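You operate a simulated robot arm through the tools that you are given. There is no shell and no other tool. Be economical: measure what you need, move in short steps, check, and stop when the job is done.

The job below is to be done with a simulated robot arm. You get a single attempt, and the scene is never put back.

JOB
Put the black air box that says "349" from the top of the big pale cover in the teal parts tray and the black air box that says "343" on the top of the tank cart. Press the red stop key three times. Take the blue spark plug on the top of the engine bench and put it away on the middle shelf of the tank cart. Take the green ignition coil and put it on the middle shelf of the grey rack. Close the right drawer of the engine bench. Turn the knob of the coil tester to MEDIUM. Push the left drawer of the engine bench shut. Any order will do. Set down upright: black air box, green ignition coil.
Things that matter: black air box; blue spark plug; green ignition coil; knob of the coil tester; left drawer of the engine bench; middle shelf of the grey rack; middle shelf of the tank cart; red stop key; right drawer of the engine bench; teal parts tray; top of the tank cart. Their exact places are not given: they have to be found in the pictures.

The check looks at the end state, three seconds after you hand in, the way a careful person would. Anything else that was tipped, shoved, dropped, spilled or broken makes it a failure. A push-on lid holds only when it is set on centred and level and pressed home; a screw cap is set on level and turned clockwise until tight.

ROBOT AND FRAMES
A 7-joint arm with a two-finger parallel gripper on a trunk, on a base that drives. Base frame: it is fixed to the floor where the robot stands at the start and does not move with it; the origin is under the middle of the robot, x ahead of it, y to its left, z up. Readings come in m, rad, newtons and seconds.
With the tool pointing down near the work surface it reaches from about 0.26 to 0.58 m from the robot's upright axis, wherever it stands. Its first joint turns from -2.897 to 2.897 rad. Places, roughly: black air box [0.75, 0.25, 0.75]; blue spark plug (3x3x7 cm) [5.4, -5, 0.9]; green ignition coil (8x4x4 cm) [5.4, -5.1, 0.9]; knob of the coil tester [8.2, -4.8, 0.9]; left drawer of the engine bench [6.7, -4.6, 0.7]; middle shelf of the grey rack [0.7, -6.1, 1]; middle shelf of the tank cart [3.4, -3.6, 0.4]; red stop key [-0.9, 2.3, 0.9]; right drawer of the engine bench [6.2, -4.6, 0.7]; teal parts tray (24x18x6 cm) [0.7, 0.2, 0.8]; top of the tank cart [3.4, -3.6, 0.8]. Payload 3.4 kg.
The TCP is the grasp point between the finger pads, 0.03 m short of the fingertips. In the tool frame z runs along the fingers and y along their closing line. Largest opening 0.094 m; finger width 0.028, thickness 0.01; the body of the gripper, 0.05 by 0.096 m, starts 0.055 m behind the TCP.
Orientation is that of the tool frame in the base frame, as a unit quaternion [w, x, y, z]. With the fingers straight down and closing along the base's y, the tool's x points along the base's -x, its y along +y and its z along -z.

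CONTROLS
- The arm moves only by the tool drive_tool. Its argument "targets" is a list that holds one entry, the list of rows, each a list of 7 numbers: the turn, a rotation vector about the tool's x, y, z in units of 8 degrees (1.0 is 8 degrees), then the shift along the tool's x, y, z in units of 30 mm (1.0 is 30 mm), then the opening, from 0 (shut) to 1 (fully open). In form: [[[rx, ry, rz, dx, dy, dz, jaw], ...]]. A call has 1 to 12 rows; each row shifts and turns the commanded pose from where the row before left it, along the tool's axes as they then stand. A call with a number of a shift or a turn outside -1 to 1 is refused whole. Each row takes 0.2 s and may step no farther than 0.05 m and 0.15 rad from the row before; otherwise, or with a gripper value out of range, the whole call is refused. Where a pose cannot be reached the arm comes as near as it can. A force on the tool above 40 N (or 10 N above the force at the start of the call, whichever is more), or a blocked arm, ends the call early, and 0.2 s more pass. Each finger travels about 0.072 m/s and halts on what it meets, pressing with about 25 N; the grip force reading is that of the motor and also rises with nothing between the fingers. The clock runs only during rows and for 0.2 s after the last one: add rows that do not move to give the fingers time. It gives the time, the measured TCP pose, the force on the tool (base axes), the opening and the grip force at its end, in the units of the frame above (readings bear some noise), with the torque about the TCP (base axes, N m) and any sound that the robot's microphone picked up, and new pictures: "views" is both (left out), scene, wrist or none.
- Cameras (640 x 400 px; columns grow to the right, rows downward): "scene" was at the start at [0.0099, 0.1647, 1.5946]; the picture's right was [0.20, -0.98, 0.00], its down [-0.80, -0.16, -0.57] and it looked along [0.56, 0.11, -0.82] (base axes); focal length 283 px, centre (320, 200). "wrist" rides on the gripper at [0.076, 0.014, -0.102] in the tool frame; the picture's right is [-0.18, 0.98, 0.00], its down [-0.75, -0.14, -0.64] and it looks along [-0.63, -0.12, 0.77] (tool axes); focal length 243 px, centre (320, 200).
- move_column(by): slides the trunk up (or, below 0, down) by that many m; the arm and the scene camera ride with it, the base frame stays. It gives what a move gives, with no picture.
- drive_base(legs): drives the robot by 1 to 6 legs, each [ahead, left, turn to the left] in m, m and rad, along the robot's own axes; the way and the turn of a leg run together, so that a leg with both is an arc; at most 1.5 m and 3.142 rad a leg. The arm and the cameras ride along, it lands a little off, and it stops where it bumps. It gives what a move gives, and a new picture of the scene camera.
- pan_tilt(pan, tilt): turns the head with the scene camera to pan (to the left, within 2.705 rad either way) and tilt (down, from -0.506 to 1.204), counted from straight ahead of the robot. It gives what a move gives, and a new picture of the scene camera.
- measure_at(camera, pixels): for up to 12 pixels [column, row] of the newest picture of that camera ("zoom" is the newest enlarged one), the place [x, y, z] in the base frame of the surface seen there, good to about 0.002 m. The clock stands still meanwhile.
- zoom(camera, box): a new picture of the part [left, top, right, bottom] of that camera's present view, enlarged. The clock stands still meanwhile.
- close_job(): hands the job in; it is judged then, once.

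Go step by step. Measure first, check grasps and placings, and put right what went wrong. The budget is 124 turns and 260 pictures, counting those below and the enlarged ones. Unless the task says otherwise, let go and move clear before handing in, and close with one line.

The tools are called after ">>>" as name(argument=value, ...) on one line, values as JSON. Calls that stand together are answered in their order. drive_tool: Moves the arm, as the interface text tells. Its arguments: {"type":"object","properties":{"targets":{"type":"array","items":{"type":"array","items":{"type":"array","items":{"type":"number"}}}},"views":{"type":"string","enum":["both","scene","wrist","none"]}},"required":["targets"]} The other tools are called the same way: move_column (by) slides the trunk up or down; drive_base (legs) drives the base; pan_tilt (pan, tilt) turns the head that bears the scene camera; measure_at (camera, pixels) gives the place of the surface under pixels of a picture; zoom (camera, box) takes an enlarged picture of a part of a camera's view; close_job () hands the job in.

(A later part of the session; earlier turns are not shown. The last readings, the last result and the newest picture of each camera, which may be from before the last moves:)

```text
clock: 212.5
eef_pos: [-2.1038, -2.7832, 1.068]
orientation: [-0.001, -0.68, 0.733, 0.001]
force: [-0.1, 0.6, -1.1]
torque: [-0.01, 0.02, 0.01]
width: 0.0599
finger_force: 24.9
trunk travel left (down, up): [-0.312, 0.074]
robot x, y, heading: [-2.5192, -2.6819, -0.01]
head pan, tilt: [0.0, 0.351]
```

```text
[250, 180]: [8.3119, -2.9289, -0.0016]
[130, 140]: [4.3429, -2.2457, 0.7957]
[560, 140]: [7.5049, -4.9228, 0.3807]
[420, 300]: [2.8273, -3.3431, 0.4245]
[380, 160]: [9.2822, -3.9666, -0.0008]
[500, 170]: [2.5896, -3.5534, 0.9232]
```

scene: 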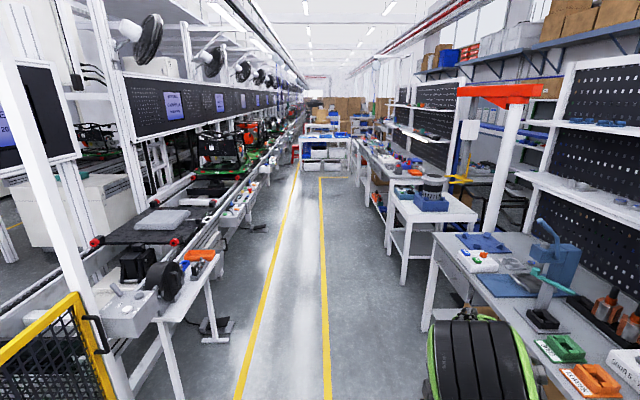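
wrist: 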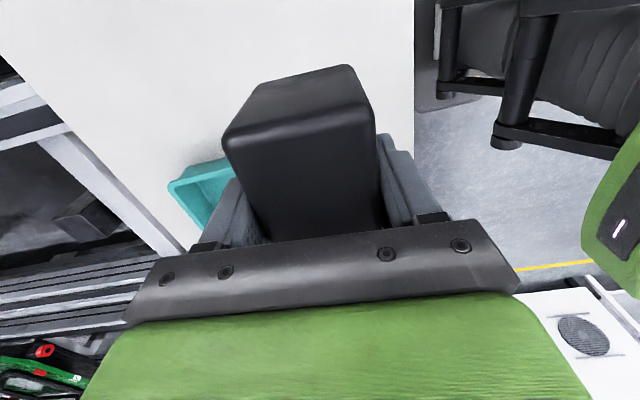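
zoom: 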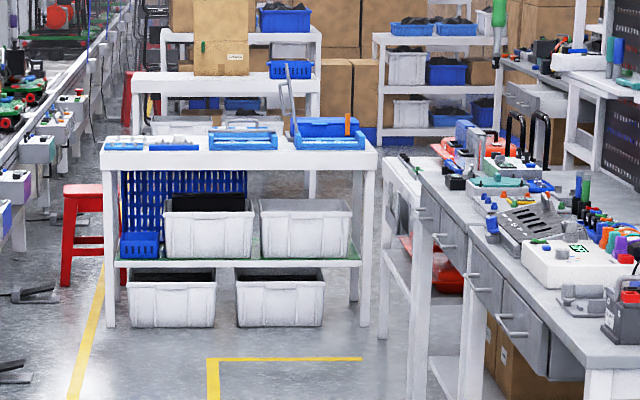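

The tank cart seems to be the white shelf by (400,165), at x≈3.4, behind y≈-3.35. Driving along the corridor.

>>> drive_base(legs=[[1.45, 0, 0.008], [1.45, 0, 0], [1.45, 0, 0], [1.2, 0, 0], [0, 0, -1.571]])

>>> pan_tilt(pan=0.0, tilt=0.5)

```text
clock: 243.0
eef_pos: [2.9947, -2.9866, 1.069]
orientation: [0.001, 0.017, 1.0, 0.0]
force: [-0.3, 0.7, -0.9]
torque: [-0.05, -0.01, 0.0]
width: 0.06
finger_force: 24.8
trunk travel left (down, up): [-0.312, 0.074]
robot x, y, heading: [3.0818, -2.5667, -1.544]
head pan, tilt: [0.0, 0.351]
```

scene: 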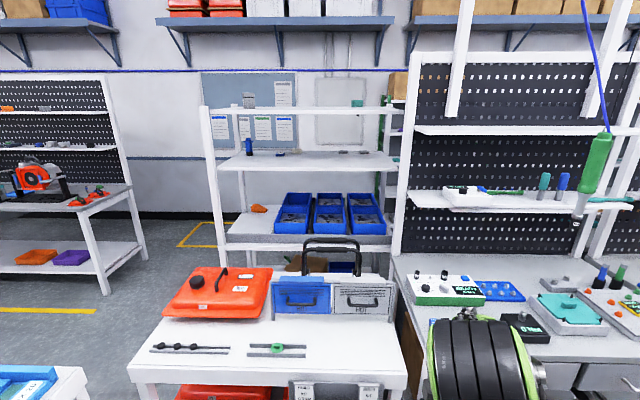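

```text
clock: 243.7
eef_pos: [2.995, -2.9864, 1.069]
orientation: [0.001, 0.017, 1.0, 0.0]
force: [0.6, 0.4, -2.1]
torque: [0.0, -0.02, 0.03]
width: 0.0603
finger_force: 25.1
trunk travel left (down, up): [-0.312, 0.074]
robot x, y, heading: [3.081, -2.5649, -1.54]
head pan, tilt: [0.0, 0.499]
```

scene: 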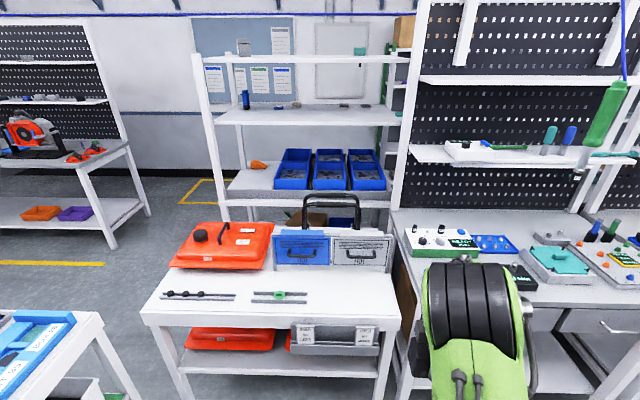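

The tank cart is here: top with red tank, shelf with tanks below. Measuring free places.

>>> measure_at(camera="scene", pixels=[[145, 318], [400, 315], [200, 305], [340, 305], [265, 270], [275, 300], [330, 290], [380, 290], [200, 270], [245, 280], [390, 268], [175, 298]])

>>> zoom(camera="scene", box=[130, 210, 410, 390])

>>> measure_at(camera="scene", pixels=[[190, 365], [370, 365], [290, 355], [230, 345], [250, 360], [335, 340], [120, 390], [400, 390], [383, 345]])

```text
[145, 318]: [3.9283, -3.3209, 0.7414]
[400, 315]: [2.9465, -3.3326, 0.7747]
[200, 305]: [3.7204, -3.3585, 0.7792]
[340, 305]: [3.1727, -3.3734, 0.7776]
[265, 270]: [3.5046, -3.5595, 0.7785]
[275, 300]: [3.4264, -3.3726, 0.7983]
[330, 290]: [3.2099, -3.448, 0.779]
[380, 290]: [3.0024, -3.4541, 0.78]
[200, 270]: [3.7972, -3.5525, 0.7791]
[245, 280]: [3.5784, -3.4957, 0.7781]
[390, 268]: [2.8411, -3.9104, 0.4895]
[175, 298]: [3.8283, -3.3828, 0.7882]
```

```text
2.22 times, centred on (270, 300) of scene
```

zoom: 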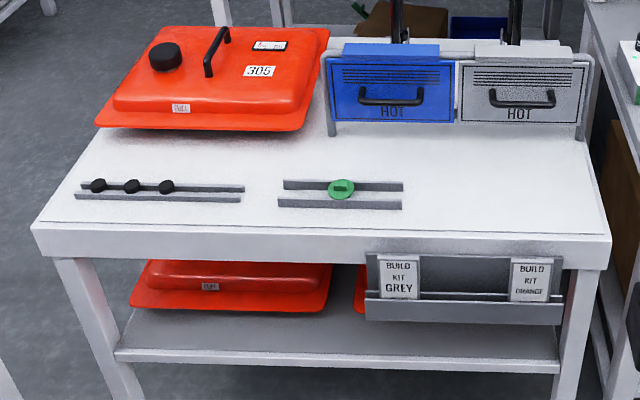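

```text
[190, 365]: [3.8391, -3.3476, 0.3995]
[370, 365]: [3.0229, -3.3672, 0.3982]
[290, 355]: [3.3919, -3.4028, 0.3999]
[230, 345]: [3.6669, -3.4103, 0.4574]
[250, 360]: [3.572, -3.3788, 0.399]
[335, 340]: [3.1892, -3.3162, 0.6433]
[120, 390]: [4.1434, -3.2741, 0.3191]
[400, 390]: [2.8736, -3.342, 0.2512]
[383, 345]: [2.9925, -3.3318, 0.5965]
```

The top is at z 0.778, and the spot around (3.08,-3.42) is free. Approaching with the 343.

>>> drive_base(legs=[[0.35, 0.01, -0.03]])

>>> drive_tool(targets=[[[0, 0, 0, 0, 0, 0.5, 0], [0, 0, 0, 0, 0, 0.5, 0]]], views="wrist")

```text
clock: 246.0
eef_pos: [2.9988, -3.336, 1.0675]
orientation: [0.0, 0.031, 1.0, 0.001]
force: [0.1, 0.0, -1.1]
torque: [-0.02, 0.01, 0.0]
width: 0.06
finger_force: 24.6
trunk travel left (down, up): [-0.312, 0.074]
robot x, y, heading: [3.0944, -2.9203, -1.575]
head pan, tilt: [0.0, 0.499]
```

scene: 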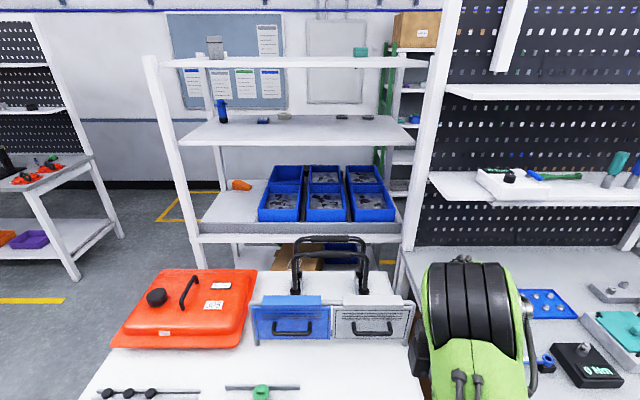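

```text
clock: 246.6
eef_pos: [2.9977, -3.3341, 1.0392]
orientation: [0.0, 0.032, 0.999, 0.0]
force: [0.8, -0.9, -2.7]
torque: [0.02, -0.03, -0.01]
width: 0.0601
finger_force: 24.9
trunk travel left (down, up): [-0.312, 0.074]
robot x, y, heading: [3.0924, -2.9212, -1.57]
head pan, tilt: [0.0, 0.499]
```

wrist: 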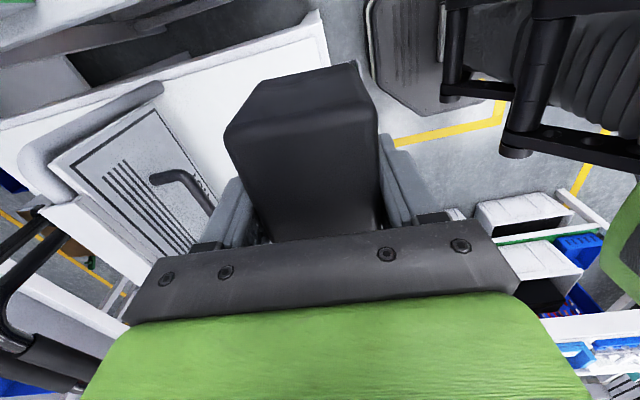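

>>> drive_tool(targets=[[[0, 0, 0, -0.7525, -0.67, 0, 0], [0, 0, 0, -0.7525, -0.67, 0, 0], [0, 0, 0, -0.7525, -0.67, 0, 0], [0, 0, 0, -0.7525, -0.67, 0, 0], [0, 0, 0, 0, 0, 0.9, 0], [0, 0, 0, 0, 0, 0.9, 0], [0, 0, 0, 0, 0, 0.9, 0], [0, 0, 0, 0, 0, 0.9, 0]]], views="both")

```text
clock: 248.4
eef_pos: [3.082, -3.4219, 0.9312]
orientation: [0.0, 0.031, 1.0, 0.001]
force: [0.7, -0.2, -0.9]
torque: [0.03, -0.01, -0.03]
width: 0.0599
finger_force: 24.3
trunk travel left (down, up): [-0.312, 0.074]
robot x, y, heading: [3.0933, -2.9185, -1.574]
head pan, tilt: [0.0, 0.499]
```

scene: 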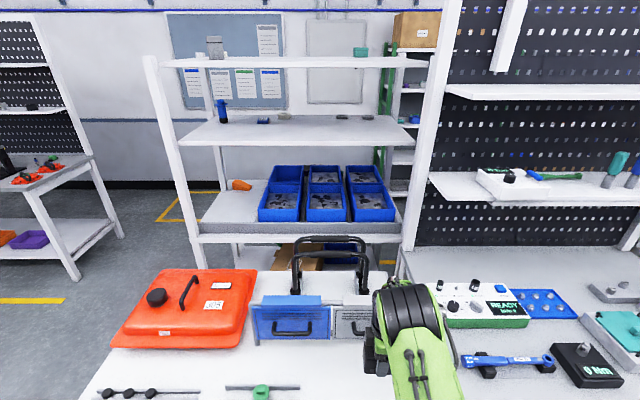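
wrist: 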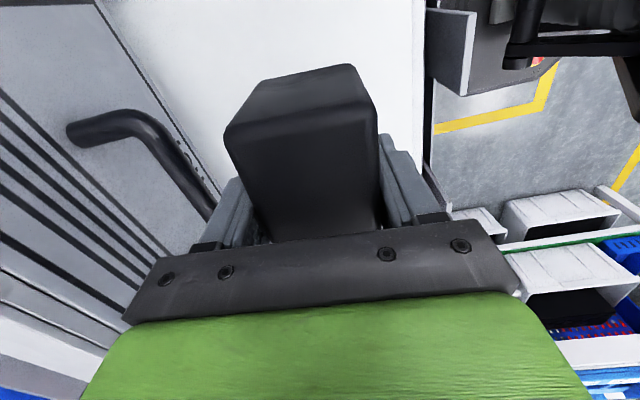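

The HOT handle is close on the left; measuring its clearance.

>>> measure_at(camera="wrist", pixels=[[205, 195], [85, 132], [140, 120], [195, 150], [210, 180], [424, 100], [420, 60], [130, 50]])

```text
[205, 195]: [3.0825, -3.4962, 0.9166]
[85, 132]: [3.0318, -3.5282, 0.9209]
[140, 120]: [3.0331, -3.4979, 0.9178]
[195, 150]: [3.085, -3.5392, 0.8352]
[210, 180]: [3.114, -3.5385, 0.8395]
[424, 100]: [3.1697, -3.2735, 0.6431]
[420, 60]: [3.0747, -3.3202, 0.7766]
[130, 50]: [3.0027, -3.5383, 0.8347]
```

The handle reaches y≈-3.495, so I'll shift 2.5 cm toward the front edge and then lower.

>>> drive_tool(targets=[[[0, 0, 0, 0, 0.83, 0, 0], [0, 0, 0, 0, 0, 0.88, 0], [0, 0, 0, 0, 0, 0.88, 0], [0, 0, 0, 0, 0, 0.88, 0], [0, 0, 0, 0, 0, 0.8, 0]]], views="both")

```text
clock: 249.6
eef_pos: [3.0842, -3.3967, 0.8275]
orientation: [0.0, 0.031, 1.0, 0.0]
force: [-0.1, -0.6, -1.7]
torque: [-0.02, 0.0, 0.02]
width: 0.0601
finger_force: 25.3
trunk travel left (down, up): [-0.312, 0.074]
robot x, y, heading: [3.0903, -2.9209, -1.578]
head pan, tilt: [0.0, 0.499]
```

scene: 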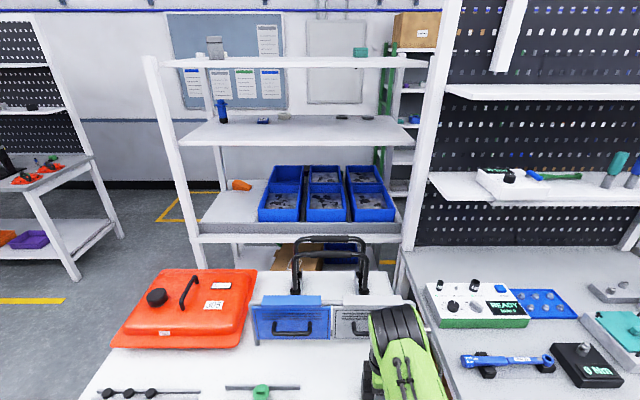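
wrist: 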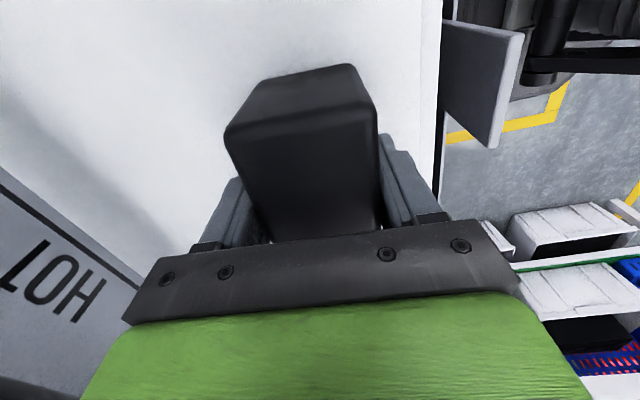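

Lower the last few millimetres until contact shows, then release.

>>> drive_tool(targets=[[[0, 0, 0, 0, 0, 0.1, 0], [0, 0, 0, 0, 0, 0.07, 0]]], views="none")

```text
clock: 250.2
eef_pos: [3.0845, -3.3967, 0.8234]
orientation: [0.001, 0.031, 1.0, -0.002]
force: [-1.5, 0.6, 14.0]
torque: [0.22, -0.13, -0.05]
width: 0.0599
finger_force: 25.5
trunk travel left (down, up): [-0.312, 0.074]
robot x, y, heading: [3.0934, -2.9167, -1.576]
head pan, tilt: [0.0, 0.499]
```

Contact made (14 N). Release and rise straight up.

>>> drive_tool(targets=[[[0, 0, 0, 0, 0, -0.05, 0.88], [0, 0, 0, 0, 0, 0, 0.88], [0, 0, 0, 0, 0, 0, 0.88], [0, 0, 0, 0, 0, -1, 0.88], [0, 0, 0, 0, 0, -1, 0.88], [0, 0, 0, 0, 0, -1, 0.88], [0, 0, 0, 0, 0, -1, 0.88], [0, 0, 0, 0, 0, -1, 0.88], [0, 0, 0, 0, 1, -1, 0.88], [0, 0, 0, 0, 1, -1, 0.88], [0, 0, 0, 0, 1, 0, 1]]], views="both")

```text
clock: 252.6
eef_pos: [3.0918, -3.305, 1.0347]
orientation: [0.0, 0.031, 1.0, 0.001]
force: [-0.1, 0.4, 1.1]
torque: [0.01, -0.02, 0.0]
width: 0.0941
finger_force: 0.0
trunk travel left (down, up): [-0.312, 0.074]
robot x, y, heading: [3.0966, -2.9184, -1.573]
head pan, tilt: [0.0, 0.499]
```

scene: 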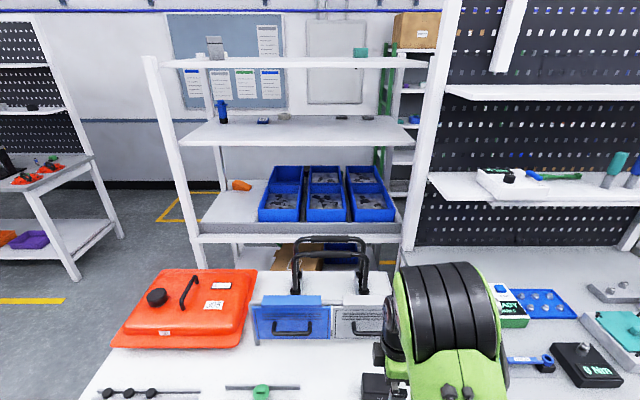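
wrist: 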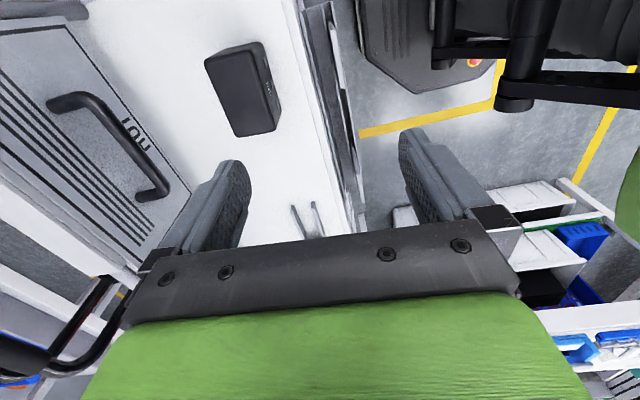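

343 stands on the tank cart top. Now I need a route to the engine bench further east; backing off and looking left.

>>> drive_base(legs=[[-0.35, 0, 0]])

>>> pan_tilt(pan=0.7, tilt=0.5)

>>> pan_tilt(pan=1.5, tilt=0.5)

```text
clock: 254.8
eef_pos: [3.0915, -2.958, 1.0337]
orientation: [0.0, 0.033, 0.999, 0.0]
force: [-0.8, -0.3, 0.3]
torque: [-0.05, -0.01, 0.02]
width: 0.0942
finger_force: 0.1
trunk travel left (down, up): [-0.312, 0.074]
robot x, y, heading: [3.0938, -2.5692, -1.572]
head pan, tilt: [0.0, 0.499]
```

scene: 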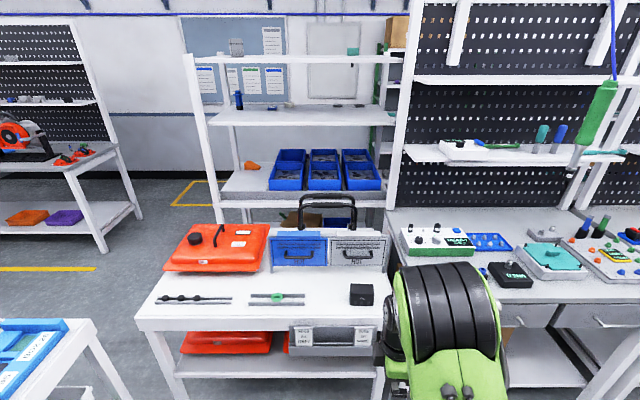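

```text
clock: 255.9
eef_pos: [3.0919, -2.9567, 1.0361]
orientation: [-0.001, 0.032, 0.999, 0.001]
force: [0.2, 0.7, 0.2]
torque: [-0.04, 0.0, -0.01]
width: 0.094
finger_force: 0.0
trunk travel left (down, up): [-0.312, 0.074]
robot x, y, heading: [3.0955, -2.5693, -1.58]
head pan, tilt: [0.7, 0.499]
```

scene: 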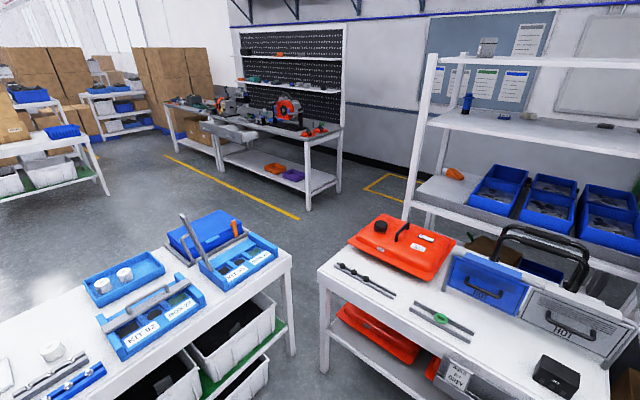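

```text
clock: 257.0
eef_pos: [3.091, -2.9583, 1.0338]
orientation: [0.0, 0.032, 0.999, 0.001]
force: [0.0, 1.5, 0.2]
torque: [-0.06, 0.05, 0.03]
width: 0.094
finger_force: 0.1
trunk travel left (down, up): [-0.312, 0.074]
robot x, y, heading: [3.0961, -2.5721, -1.576]
head pan, tilt: [1.499, 0.499]
```

scene: 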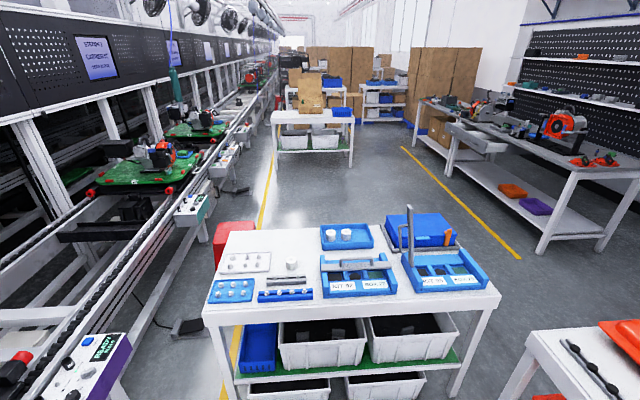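

>>> measure_at(camera="scene", pixels=[[457, 395], [500, 297], [492, 395], [540, 338], [215, 318], [405, 225], [225, 235], [215, 270], [205, 190], [195, 240], [180, 330], [245, 185]])

>>> measure_at(camera="scene", pixels=[[275, 228], [300, 152], [350, 165], [400, 215], [540, 250], [600, 252], [450, 175], [575, 178], [490, 150], [330, 230], [250, 210], [480, 290]])

>>> zoom(camera="scene", box=[400, 80, 640, 230])

```text
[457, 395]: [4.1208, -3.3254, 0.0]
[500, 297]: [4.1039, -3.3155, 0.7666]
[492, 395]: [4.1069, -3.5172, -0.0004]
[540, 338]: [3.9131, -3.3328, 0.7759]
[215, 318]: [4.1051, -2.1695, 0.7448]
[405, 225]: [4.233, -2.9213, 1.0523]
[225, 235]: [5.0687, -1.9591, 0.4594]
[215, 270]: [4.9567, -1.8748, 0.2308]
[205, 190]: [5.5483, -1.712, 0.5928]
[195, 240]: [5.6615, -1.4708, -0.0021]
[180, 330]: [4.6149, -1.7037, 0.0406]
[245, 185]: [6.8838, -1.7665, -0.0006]
```

```text
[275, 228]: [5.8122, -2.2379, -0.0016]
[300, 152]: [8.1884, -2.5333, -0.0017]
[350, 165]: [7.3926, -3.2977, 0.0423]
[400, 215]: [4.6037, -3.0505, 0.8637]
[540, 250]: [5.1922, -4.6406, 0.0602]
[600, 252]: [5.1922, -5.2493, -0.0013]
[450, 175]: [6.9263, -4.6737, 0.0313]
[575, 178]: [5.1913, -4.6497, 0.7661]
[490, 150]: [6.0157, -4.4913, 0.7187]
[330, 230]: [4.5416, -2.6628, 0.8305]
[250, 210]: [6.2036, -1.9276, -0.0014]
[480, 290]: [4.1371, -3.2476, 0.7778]
```

```text
2.67 times, centred on (520, 155) of scene
```

zoom: 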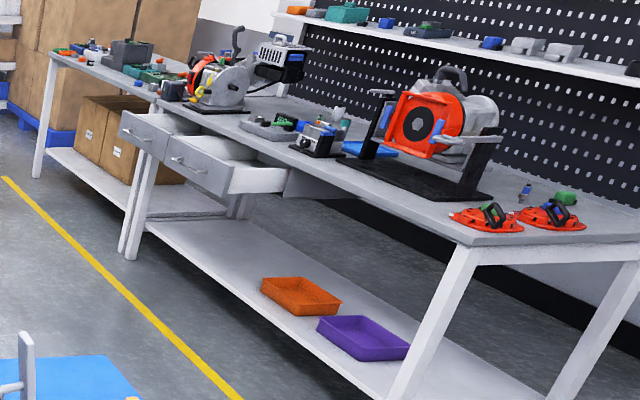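

The kit cart blocks the direct way. I'll measure the space south of the benches for a detour.

>>> pan_tilt(pan=0.5, tilt=0.35)

>>> pan_tilt(pan=-0.7, tilt=0.2)

```text
clock: 258.3
eef_pos: [3.0911, -2.9587, 1.0344]
orientation: [-0.001, 0.032, 0.999, 0.001]
force: [-0.7, 0.2, -0.6]
torque: [0.03, 0.01, 0.0]
width: 0.094
finger_force: 0.0
trunk travel left (down, up): [-0.312, 0.074]
robot x, y, heading: [3.0974, -2.5698, -1.581]
head pan, tilt: [0.499, 0.351]
```

scene: 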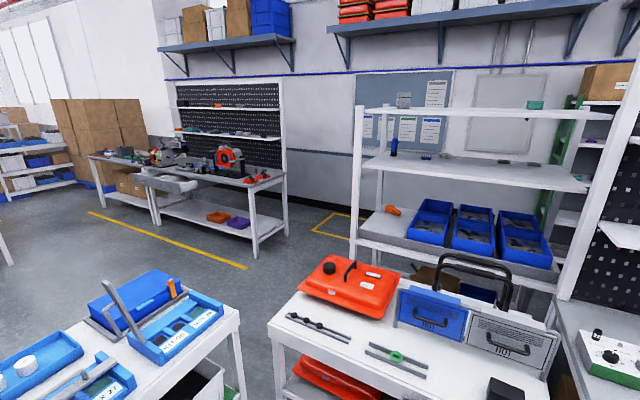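

```text
clock: 259.7
eef_pos: [3.0914, -2.9571, 1.0354]
orientation: [0.0, 0.032, 0.999, 0.001]
force: [0.9, -0.4, 0.4]
torque: [-0.04, 0.03, 0.04]
width: 0.0938
finger_force: 0.1
trunk travel left (down, up): [-0.312, 0.074]
robot x, y, heading: [3.0964, -2.5667, -1.578]
head pan, tilt: [-0.7, 0.201]
```

scene: 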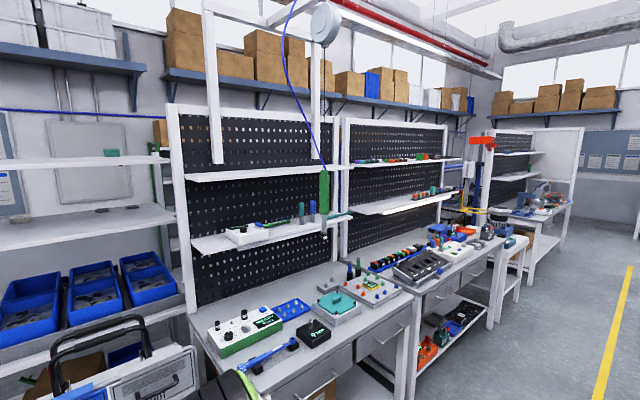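

>>> pan_tilt(pan=0.5, tilt=0.35)

>>> measure_at(camera="scene", pixels=[[353, 255], [365, 240], [560, 290], [575, 200], [590, 140], [430, 285], [330, 255], [390, 210], [252, 255], [310, 225], [400, 95], [340, 190]])

>>> zoom(camera="scene", box=[340, 50, 640, 290])

```text
clock: 261.1
eef_pos: [3.0923, -2.9575, 1.0343]
orientation: [0.0, 0.032, 0.999, 0.001]
force: [0.1, -0.4, 1.0]
torque: [0.01, -0.02, 0.02]
width: 0.0938
finger_force: 0.1
trunk travel left (down, up): [-0.312, 0.074]
robot x, y, heading: [3.0958, -2.5716, -1.575]
head pan, tilt: [0.499, 0.351]
```

scene: 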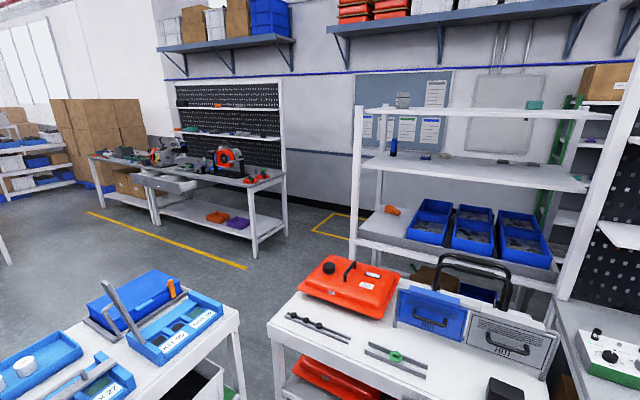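

```text
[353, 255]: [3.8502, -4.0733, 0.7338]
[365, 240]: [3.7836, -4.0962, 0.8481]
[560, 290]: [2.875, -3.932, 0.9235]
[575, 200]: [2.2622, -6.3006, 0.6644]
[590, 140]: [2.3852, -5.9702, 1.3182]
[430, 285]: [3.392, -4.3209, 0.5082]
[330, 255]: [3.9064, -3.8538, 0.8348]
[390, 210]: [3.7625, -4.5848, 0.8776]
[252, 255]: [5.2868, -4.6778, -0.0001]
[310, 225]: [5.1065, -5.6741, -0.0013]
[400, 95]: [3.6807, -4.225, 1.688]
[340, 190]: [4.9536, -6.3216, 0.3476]
```

```text
1.67 times, centred on (490, 170) of scene
```

zoom: 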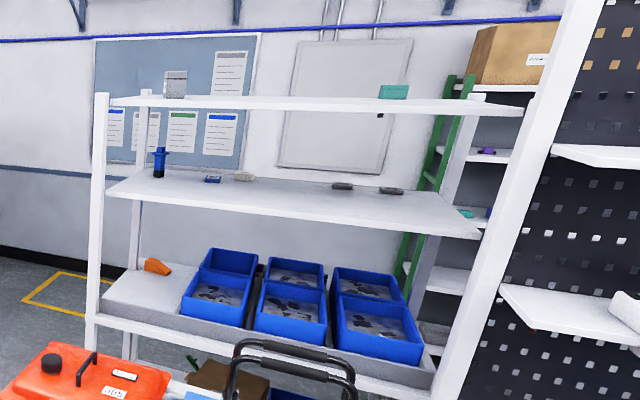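

There is a south corridor (y≈-4.7…-5.9) behind the white racks. I'll take it: back west along this aisle first, strafing right.

>>> drive_base(legs=[[0.06, -1.5, 0], [0, -1.5, 0], [0, -1.5, 0], [0, -1.5, 0], [0, -0.4, 0]])

>>> pan_tilt(pan=0.0, tilt=0.4)

>>> measure_at(camera="scene", pixels=[[320, 250], [320, 200], [200, 200], [250, 250], [400, 250], [450, 200], [300, 180], [100, 200], [150, 250], [520, 230]])

>>> pan_tilt(pan=0.8, tilt=0.4)

```text
refused: leg 1 is longer than a leg can be; nothing moved
```

```text
clock: 262.0
eef_pos: [3.0919, -2.9579, 1.0341]
orientation: [0.0, 0.033, 0.999, 0.001]
force: [-0.1, -0.7, 1.1]
torque: [0.01, -0.01, 0.0]
width: 0.0941
finger_force: 0.0
trunk travel left (down, up): [-0.312, 0.074]
robot x, y, heading: [3.0955, -2.5719, -1.573]
head pan, tilt: [0.0, 0.4]
```

scene: 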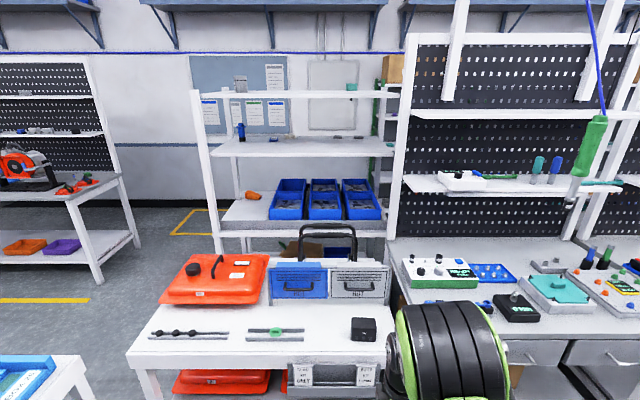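

```text
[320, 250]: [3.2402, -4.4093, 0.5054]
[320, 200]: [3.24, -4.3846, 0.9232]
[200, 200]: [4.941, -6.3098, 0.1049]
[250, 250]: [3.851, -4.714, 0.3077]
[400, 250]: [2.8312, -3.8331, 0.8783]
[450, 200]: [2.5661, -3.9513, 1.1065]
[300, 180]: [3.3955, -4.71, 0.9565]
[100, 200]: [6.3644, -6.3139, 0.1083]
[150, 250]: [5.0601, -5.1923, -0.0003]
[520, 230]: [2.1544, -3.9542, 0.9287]
```

```text
clock: 263.2
eef_pos: [3.0905, -2.957, 1.0347]
orientation: [0.0, 0.033, 0.999, 0.0]
force: [0.0, 0.1, 0.6]
torque: [0.01, 0.0, 0.0]
width: 0.0942
finger_force: 0.1
trunk travel left (down, up): [-0.312, 0.074]
robot x, y, heading: [3.0974, -2.5661, -1.574]
head pan, tilt: [0.799, 0.4]
```

scene: 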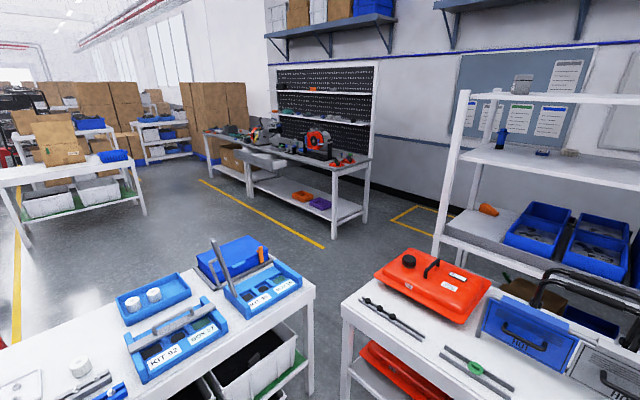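

Leg length limit; repeating with pure 1.45 m strafes.

>>> drive_base(legs=[[0, -1.45, 0], [0, -1.45, 0], [0, -1.45, 0], [0, -1.45, 0], [0, -0.5, 0]])

>>> pan_tilt(pan=0.0, tilt=0.4)

>>> measure_at(camera="scene", pixels=[[320, 250], [320, 200], [200, 200], [250, 250], [400, 250], [450, 200], [300, 180], [100, 200], [150, 250], [520, 230]])

>>> pan_tilt(pan=0.8, tilt=0.4)

```text
clock: 293.2
eef_pos: [-3.1986, -2.8631, 1.0343]
orientation: [0.0, 0.04, 0.999, 0.001]
force: [0.4, 0.6, 0.4]
torque: [0.02, 0.0, 0.0]
width: 0.094
finger_force: 0.0
trunk travel left (down, up): [-0.312, 0.074]
robot x, y, heading: [-3.1862, -2.4752, -1.59]
head pan, tilt: [0.799, 0.4]
```

scene: 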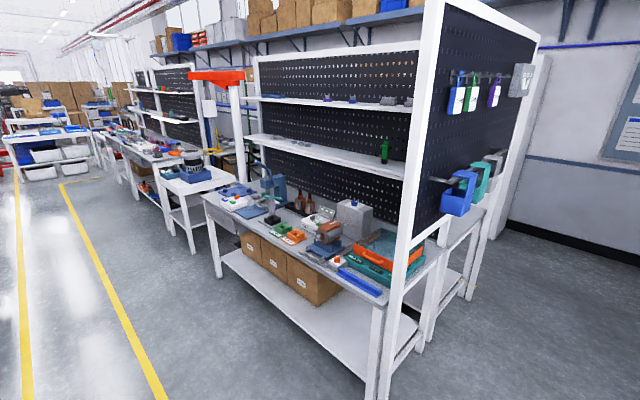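

```text
clock: 294.4
eef_pos: [-3.1977, -2.8617, 1.0346]
orientation: [0.0, 0.04, 0.999, 0.001]
force: [-0.4, -0.1, -0.8]
torque: [-0.01, 0.01, 0.02]
width: 0.0942
finger_force: 0.0
trunk travel left (down, up): [-0.312, 0.074]
robot x, y, heading: [-3.1864, -2.4747, -1.591]
head pan, tilt: [0.0, 0.4]
```

scene: 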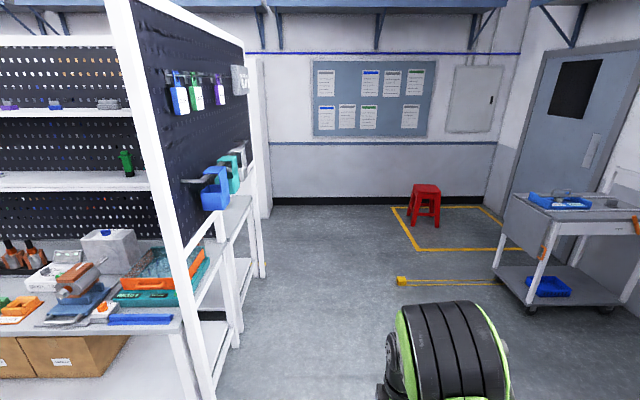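

```text
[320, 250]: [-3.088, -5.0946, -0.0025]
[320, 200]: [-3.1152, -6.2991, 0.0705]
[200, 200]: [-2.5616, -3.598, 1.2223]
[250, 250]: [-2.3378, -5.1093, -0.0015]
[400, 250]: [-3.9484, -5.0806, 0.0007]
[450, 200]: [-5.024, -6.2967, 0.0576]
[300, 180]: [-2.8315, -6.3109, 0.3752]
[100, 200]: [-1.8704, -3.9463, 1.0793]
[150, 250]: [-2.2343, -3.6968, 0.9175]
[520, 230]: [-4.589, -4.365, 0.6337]
```

```text
clock: 295.5
eef_pos: [-3.1981, -2.8624, 1.0348]
orientation: [0.001, 0.04, 0.999, 0.001]
force: [-0.1, -0.5, 0.1]
torque: [0.0, -0.01, -0.04]
width: 0.0938
finger_force: 0.0
trunk travel left (down, up): [-0.312, 0.074]
robot x, y, heading: [-3.185, -2.4765, -1.596]
head pan, tilt: [0.799, 0.4]
```

scene: 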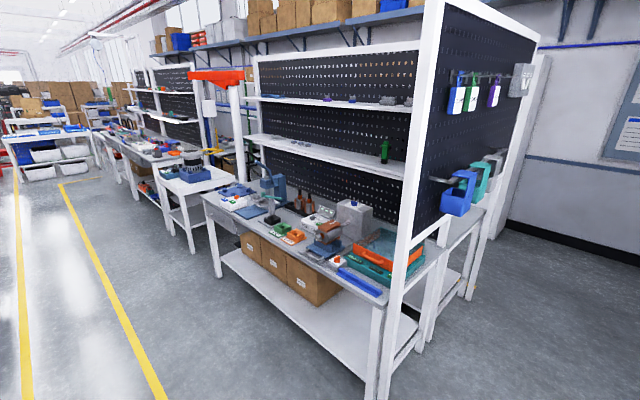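

South area open. Driving to y≈-5.4 and turning east.

>>> drive_base(legs=[[1.45, 0, 0.02], [1.45, 0, 0], [0, 0, 1.571]])

>>> pan_tilt(pan=0.0, tilt=0.35)

>>> measure_at(camera="scene", pixels=[[320, 250], [320, 180], [250, 250], [200, 250], [400, 250], [450, 250], [380, 200], [260, 200], [320, 220], [320, 160]])

```text
clock: 313.1
eef_pos: [-2.8507, -5.3728, 1.0348]
orientation: [-0.001, -0.666, 0.746, 0.0]
force: [0.4, -0.1, -0.1]
torque: [0.0, 0.03, -0.02]
width: 0.0939
finger_force: 0.1
trunk travel left (down, up): [-0.312, 0.074]
robot x, y, heading: [-3.2394, -5.3486, -0.054]
head pan, tilt: [0.799, 0.4]
```

scene: 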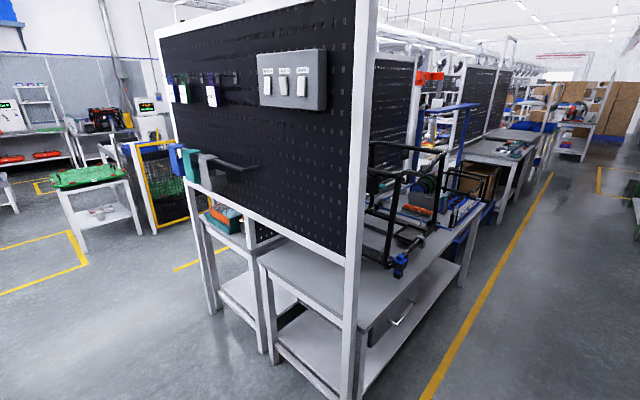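

```text
clock: 314.3
eef_pos: [-2.8499, -5.3715, 1.0355]
orientation: [-0.001, -0.666, 0.746, 0.0]
force: [-0.6, 0.5, -0.1]
torque: [-0.02, 0.0, -0.02]
width: 0.0942
finger_force: 0.1
trunk travel left (down, up): [-0.312, 0.074]
robot x, y, heading: [-3.235, -5.348, -0.06]
head pan, tilt: [0.0, 0.351]
```

scene: 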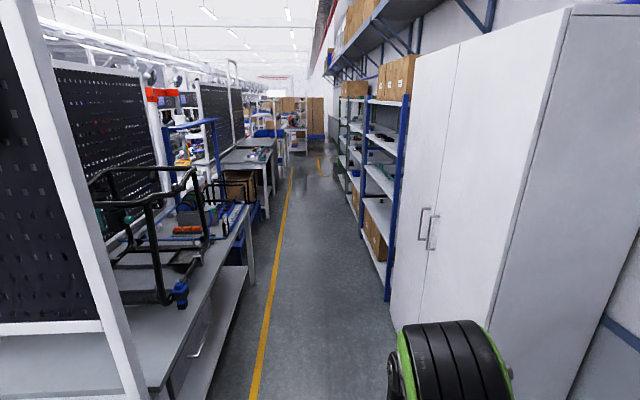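

```text
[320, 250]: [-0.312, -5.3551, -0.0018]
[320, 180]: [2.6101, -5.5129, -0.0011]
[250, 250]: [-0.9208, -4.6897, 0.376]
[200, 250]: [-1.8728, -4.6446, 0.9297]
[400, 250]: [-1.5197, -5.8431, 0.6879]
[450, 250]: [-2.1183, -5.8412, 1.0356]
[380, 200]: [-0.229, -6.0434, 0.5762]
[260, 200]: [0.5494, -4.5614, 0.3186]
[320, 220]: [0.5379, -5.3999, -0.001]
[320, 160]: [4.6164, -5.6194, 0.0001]
```

The corridor is clear at y≈-5.25. Driving to x≈0.6 and looking at the grey rack on the way.

>>> drive_base(legs=[[0, 0.1, 0.058], [1.45, 0, 0], [1.45, 0, 0], [0.9, 0, 0]])

>>> pan_tilt(pan=-1.45, tilt=0.45)

>>> measure_at(camera="scene", pixels=[[320, 250], [320, 200], [320, 150], [320, 300], [250, 250], [400, 250], [250, 200], [400, 200], [320, 100], [320, 350]])

```text
clock: 333.4
eef_pos: [0.9527, -5.2529, 1.0336]
orientation: [-0.001, -0.69, 0.724, 0.001]
force: [0.6, 0.4, 0.0]
torque: [0.0, 0.03, 0.01]
width: 0.094
finger_force: 0.0
trunk travel left (down, up): [-0.312, 0.074]
robot x, y, heading: [0.5651, -5.2572, 0.016]
head pan, tilt: [0.0, 0.351]
```

scene: 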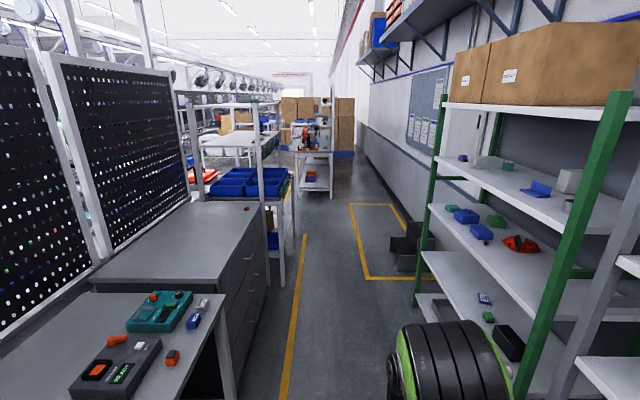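

```text
clock: 334.9
eef_pos: [0.9528, -5.2521, 1.0352]
orientation: [-0.001, -0.69, 0.724, 0.002]
force: [-0.7, 0.3, 0.0]
torque: [-0.01, -0.01, -0.03]
width: 0.0938
finger_force: 0.1
trunk travel left (down, up): [-0.312, 0.074]
robot x, y, heading: [0.5639, -5.2548, 0.012]
head pan, tilt: [-1.45, 0.45]
```

scene: 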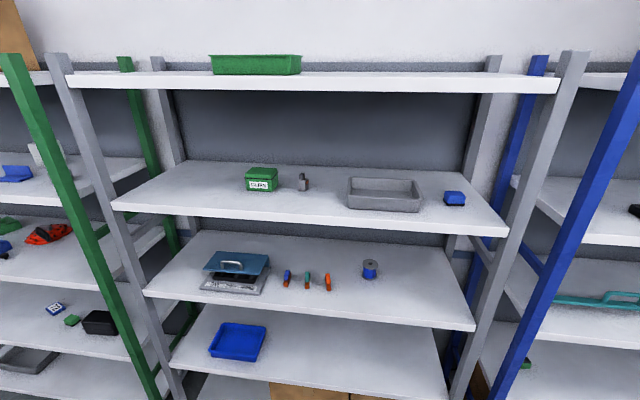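

```text
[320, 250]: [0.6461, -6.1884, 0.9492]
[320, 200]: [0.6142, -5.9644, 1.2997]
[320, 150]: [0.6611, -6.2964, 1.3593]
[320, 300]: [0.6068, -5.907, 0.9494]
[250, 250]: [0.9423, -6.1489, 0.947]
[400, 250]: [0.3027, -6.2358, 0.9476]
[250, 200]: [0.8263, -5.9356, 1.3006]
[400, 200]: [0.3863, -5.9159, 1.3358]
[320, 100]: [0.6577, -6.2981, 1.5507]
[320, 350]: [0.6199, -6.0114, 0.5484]
```

The grey rack's middle shelf is at z≈0.948, with free room at (430,300). Continuing to the engine bench end.

>>> drive_base(legs=[[1.4, 0.05, -0.014], [1.4, 0, 0], [0.95, 0, 0]])

>>> pan_tilt(pan=0.2, tilt=0.5)

```text
clock: 352.9
eef_pos: [4.6682, -5.2778, 1.0341]
orientation: [-0.001, -0.678, 0.735, 0.001]
force: [0.6, 0.3, -0.7]
torque: [-0.01, -0.01, -0.03]
width: 0.094
finger_force: 0.1
trunk travel left (down, up): [-0.312, 0.074]
robot x, y, heading: [4.2801, -5.2701, -0.021]
head pan, tilt: [-1.45, 0.45]
```

scene: 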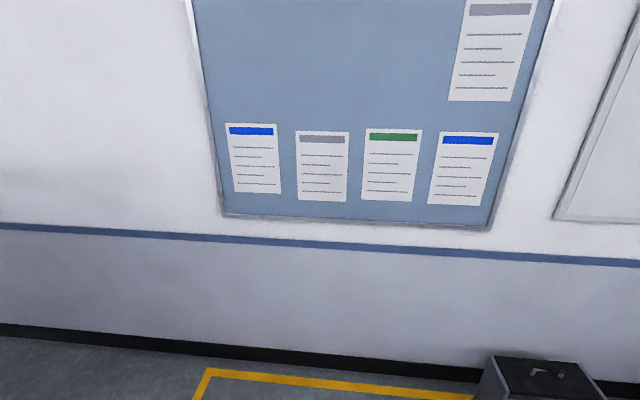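

```text
clock: 354.6
eef_pos: [4.6677, -5.2781, 1.0345]
orientation: [0.0, -0.678, 0.735, 0.0]
force: [0.8, -0.1, 0.1]
torque: [0.01, -0.03, 0.01]
width: 0.094
finger_force: 0.0
trunk travel left (down, up): [-0.312, 0.074]
robot x, y, heading: [4.2773, -5.2694, -0.021]
head pan, tilt: [0.201, 0.499]
```

scene: 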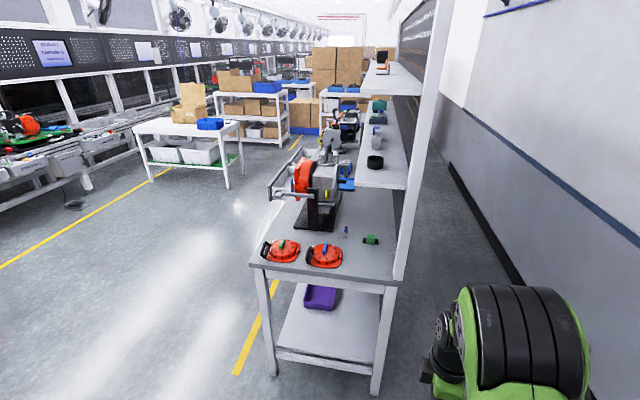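

>>> zoom(camera="scene", box=[240, 190, 420, 300])

>>> measure_at(camera="scene", pixels=[[346, 231], [371, 239], [365, 241], [377, 241], [250, 265], [398, 282], [285, 250], [325, 255], [400, 180], [380, 200], [347, 238], [405, 270]])

```text
3.56 times, centred on (330, 245) of scene
```

zoom: 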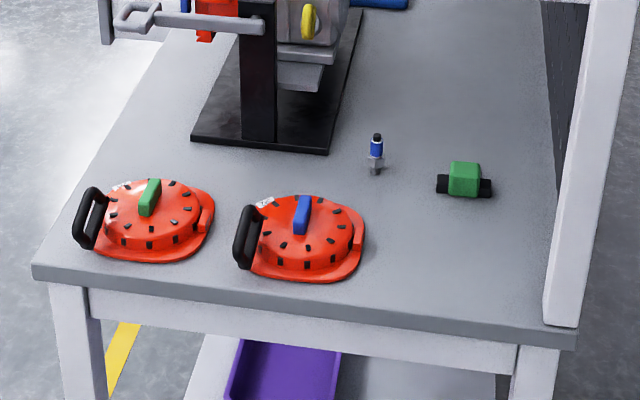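

```text
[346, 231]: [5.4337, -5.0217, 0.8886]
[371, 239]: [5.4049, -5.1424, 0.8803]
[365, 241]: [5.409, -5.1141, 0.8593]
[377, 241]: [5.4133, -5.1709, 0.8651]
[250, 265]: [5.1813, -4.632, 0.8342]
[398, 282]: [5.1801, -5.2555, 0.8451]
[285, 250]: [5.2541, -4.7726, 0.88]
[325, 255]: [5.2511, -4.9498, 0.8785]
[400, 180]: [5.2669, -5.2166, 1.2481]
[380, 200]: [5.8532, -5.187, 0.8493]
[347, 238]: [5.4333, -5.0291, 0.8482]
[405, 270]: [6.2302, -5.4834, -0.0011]
```

Plug at (5.433,-5.025), coil at (5.405,-5.142) on the bench end. I'll check the overhanging shelf geometry and move up to the bench end.

>>> measure_at(camera="scene", pixels=[[357, 184], [398, 188], [362, 75], [418, 90], [410, 150], [395, 270], [372, 160], [392, 60]])

>>> drive_base(legs=[[0.45, 0.2, 0.021]])

>>> pan_tilt(pan=0.1, tilt=0.75)

>>> drive_tool(targets=[[[0, 0, 0, 0, 0, 0, 1]]], views="wrist")

```text
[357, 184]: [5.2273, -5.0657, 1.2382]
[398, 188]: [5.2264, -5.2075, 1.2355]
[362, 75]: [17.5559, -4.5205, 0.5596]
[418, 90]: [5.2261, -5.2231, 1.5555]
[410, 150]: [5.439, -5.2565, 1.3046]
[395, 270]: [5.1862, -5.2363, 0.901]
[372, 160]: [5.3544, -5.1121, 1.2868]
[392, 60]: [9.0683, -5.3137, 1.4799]
```

```text
clock: 357.5
eef_pos: [5.127, -5.0679, 1.0349]
orientation: [-0.001, -0.687, 0.727, 0.001]
force: [-0.6, -0.1, -0.1]
torque: [-0.03, 0.01, -0.01]
width: 0.094
finger_force: 0.1
trunk travel left (down, up): [-0.312, 0.074]
robot x, y, heading: [4.7396, -5.0674, 0.009]
head pan, tilt: [0.201, 0.499]
```

scene: 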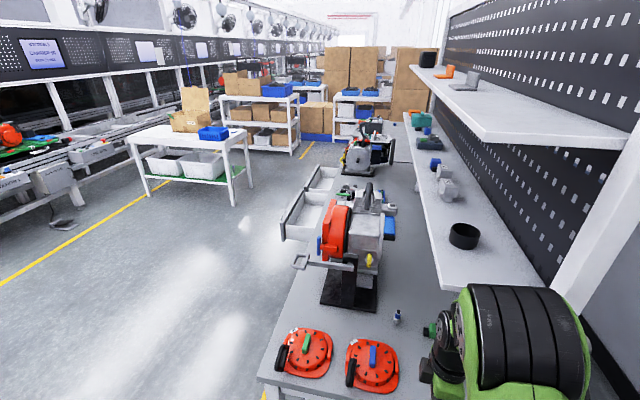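

```text
clock: 358.3
eef_pos: [5.126, -5.0681, 1.0345]
orientation: [0.0, -0.687, 0.726, 0.001]
force: [-0.4, 0.5, 0.4]
torque: [0.02, -0.04, 0.0]
width: 0.0941
finger_force: 0.0
trunk travel left (down, up): [-0.312, 0.074]
robot x, y, heading: [4.7381, -5.0683, 0.006]
head pan, tilt: [0.099, 0.75]
```

scene: 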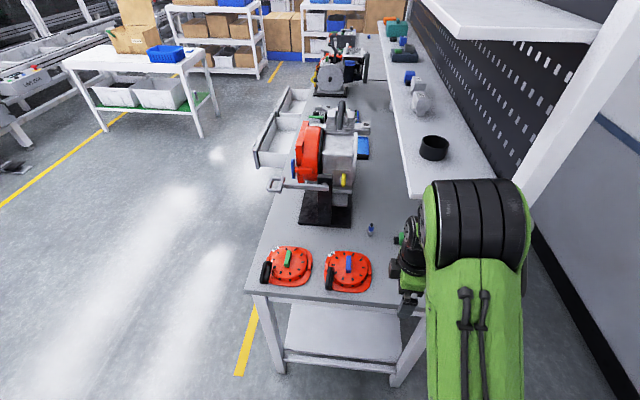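

```text
clock: 358.7
eef_pos: [5.1261, -5.0687, 1.0346]
orientation: [-0.001, -0.687, 0.726, 0.001]
force: [-0.6, -0.1, 1.1]
torque: [0.02, -0.01, 0.02]
width: 0.094
finger_force: 0.1
trunk travel left (down, up): [-0.312, 0.074]
robot x, y, heading: [4.7365, -5.0643, 0.001]
head pan, tilt: [0.099, 0.75]
```

wrist: 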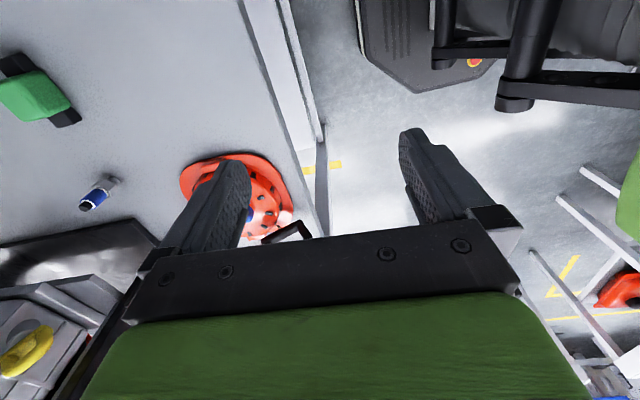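

>>> zoom(camera="wrist", box=[0, 40, 130, 220])

>>> measure_at(camera="wrist", pixels=[[14, 66], [66, 118], [5, 95], [40, 72], [68, 100], [35, 118], [92, 198], [103, 186], [85, 207], [115, 180], [50, 95], [20, 105]])

```text
2.22 times, centred on (65, 130) of wrist
```

zoom: 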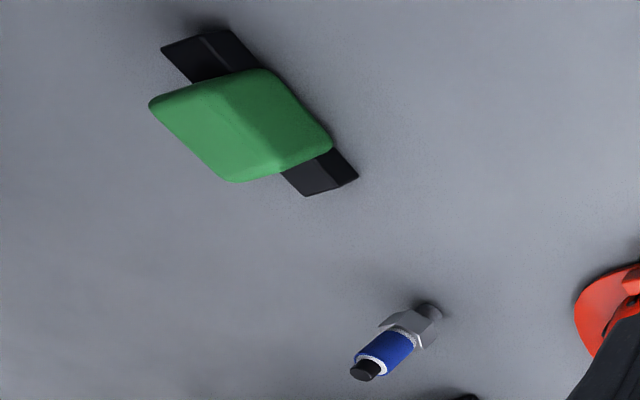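

```text
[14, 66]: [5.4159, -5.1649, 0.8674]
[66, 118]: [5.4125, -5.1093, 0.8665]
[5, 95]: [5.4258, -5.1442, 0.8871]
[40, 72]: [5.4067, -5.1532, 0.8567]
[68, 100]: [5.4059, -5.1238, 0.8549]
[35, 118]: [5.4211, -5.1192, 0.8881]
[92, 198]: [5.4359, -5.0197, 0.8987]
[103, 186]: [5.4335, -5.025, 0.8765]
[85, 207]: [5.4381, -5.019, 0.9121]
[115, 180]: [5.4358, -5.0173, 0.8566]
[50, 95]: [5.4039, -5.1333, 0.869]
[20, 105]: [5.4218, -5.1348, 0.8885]
```

The coil's ends lie along y; its body is about (5.42,-5.14). I'll tilt the tool 40° so the hand leans north, clear of the overhead shelf, then move up.

>>> drive_tool(targets=[[[0, 0, -0.6, -0.9, 0, 0.3, 1], [0, 0, 0, -0.9, 0, 0.3, 1], [0, 0, 0, -0.9, 0, 0.3, 1], [0, 1, 0, 0, 0, 0, 1], [0, 1, 0, 0, 0, 0, 1], [0, 1, 0, 0, 0, 0, 1], [0, 1, 0, 0, 0, 0, 1], [0, 1, 0, 0, 0, 0, 1]]], views="none")

>>> drive_base(legs=[[0.12, 0, 0]])

>>> drive_tool(targets=[[[0, 0, 0, 0, 0, 0, 1]]], views="wrist")

```text
clock: 360.5
eef_pos: [5.1271, -4.9872, 1.0094]
orientation: [0.24, 0.673, -0.655, 0.246]
force: [-0.3, 0.2, 0.4]
torque: [-0.01, 0.01, 0.01]
width: 0.0943
finger_force: 0.0
trunk travel left (down, up): [-0.312, 0.074]
robot x, y, heading: [4.7353, -5.0666, 0.003]
head pan, tilt: [0.099, 0.75]
```

```text
clock: 361.7
eef_pos: [5.2475, -4.9873, 1.0079]
orientation: [0.239, 0.674, -0.654, 0.244]
force: [0.2, 0.1, 0.0]
torque: [-0.05, 0.05, -0.01]
width: 0.0942
finger_force: 0.1
trunk travel left (down, up): [-0.312, 0.074]
robot x, y, heading: [4.8592, -5.0651, 0.005]
head pan, tilt: [0.099, 0.75]
```

scene: 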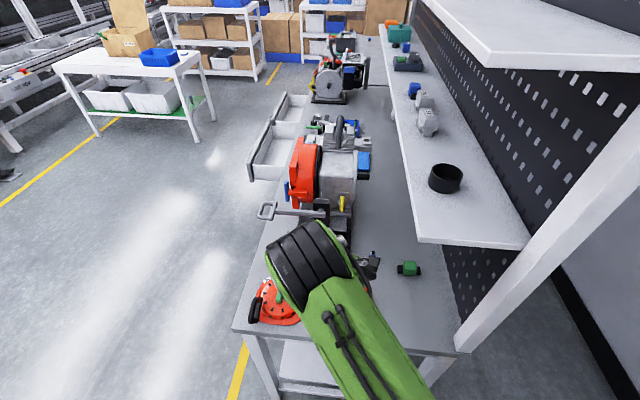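

```text
clock: 362.1
eef_pos: [5.2463, -4.9875, 1.008]
orientation: [0.239, 0.674, -0.655, 0.244]
force: [-0.3, -0.4, 1.1]
torque: [-0.01, 0.01, -0.01]
width: 0.0939
finger_force: 0.1
trunk travel left (down, up): [-0.312, 0.074]
robot x, y, heading: [4.8585, -5.0663, 0.004]
head pan, tilt: [0.099, 0.75]
```

wrist: 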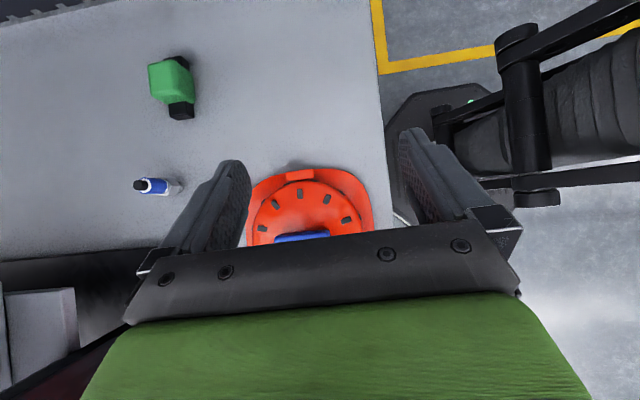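

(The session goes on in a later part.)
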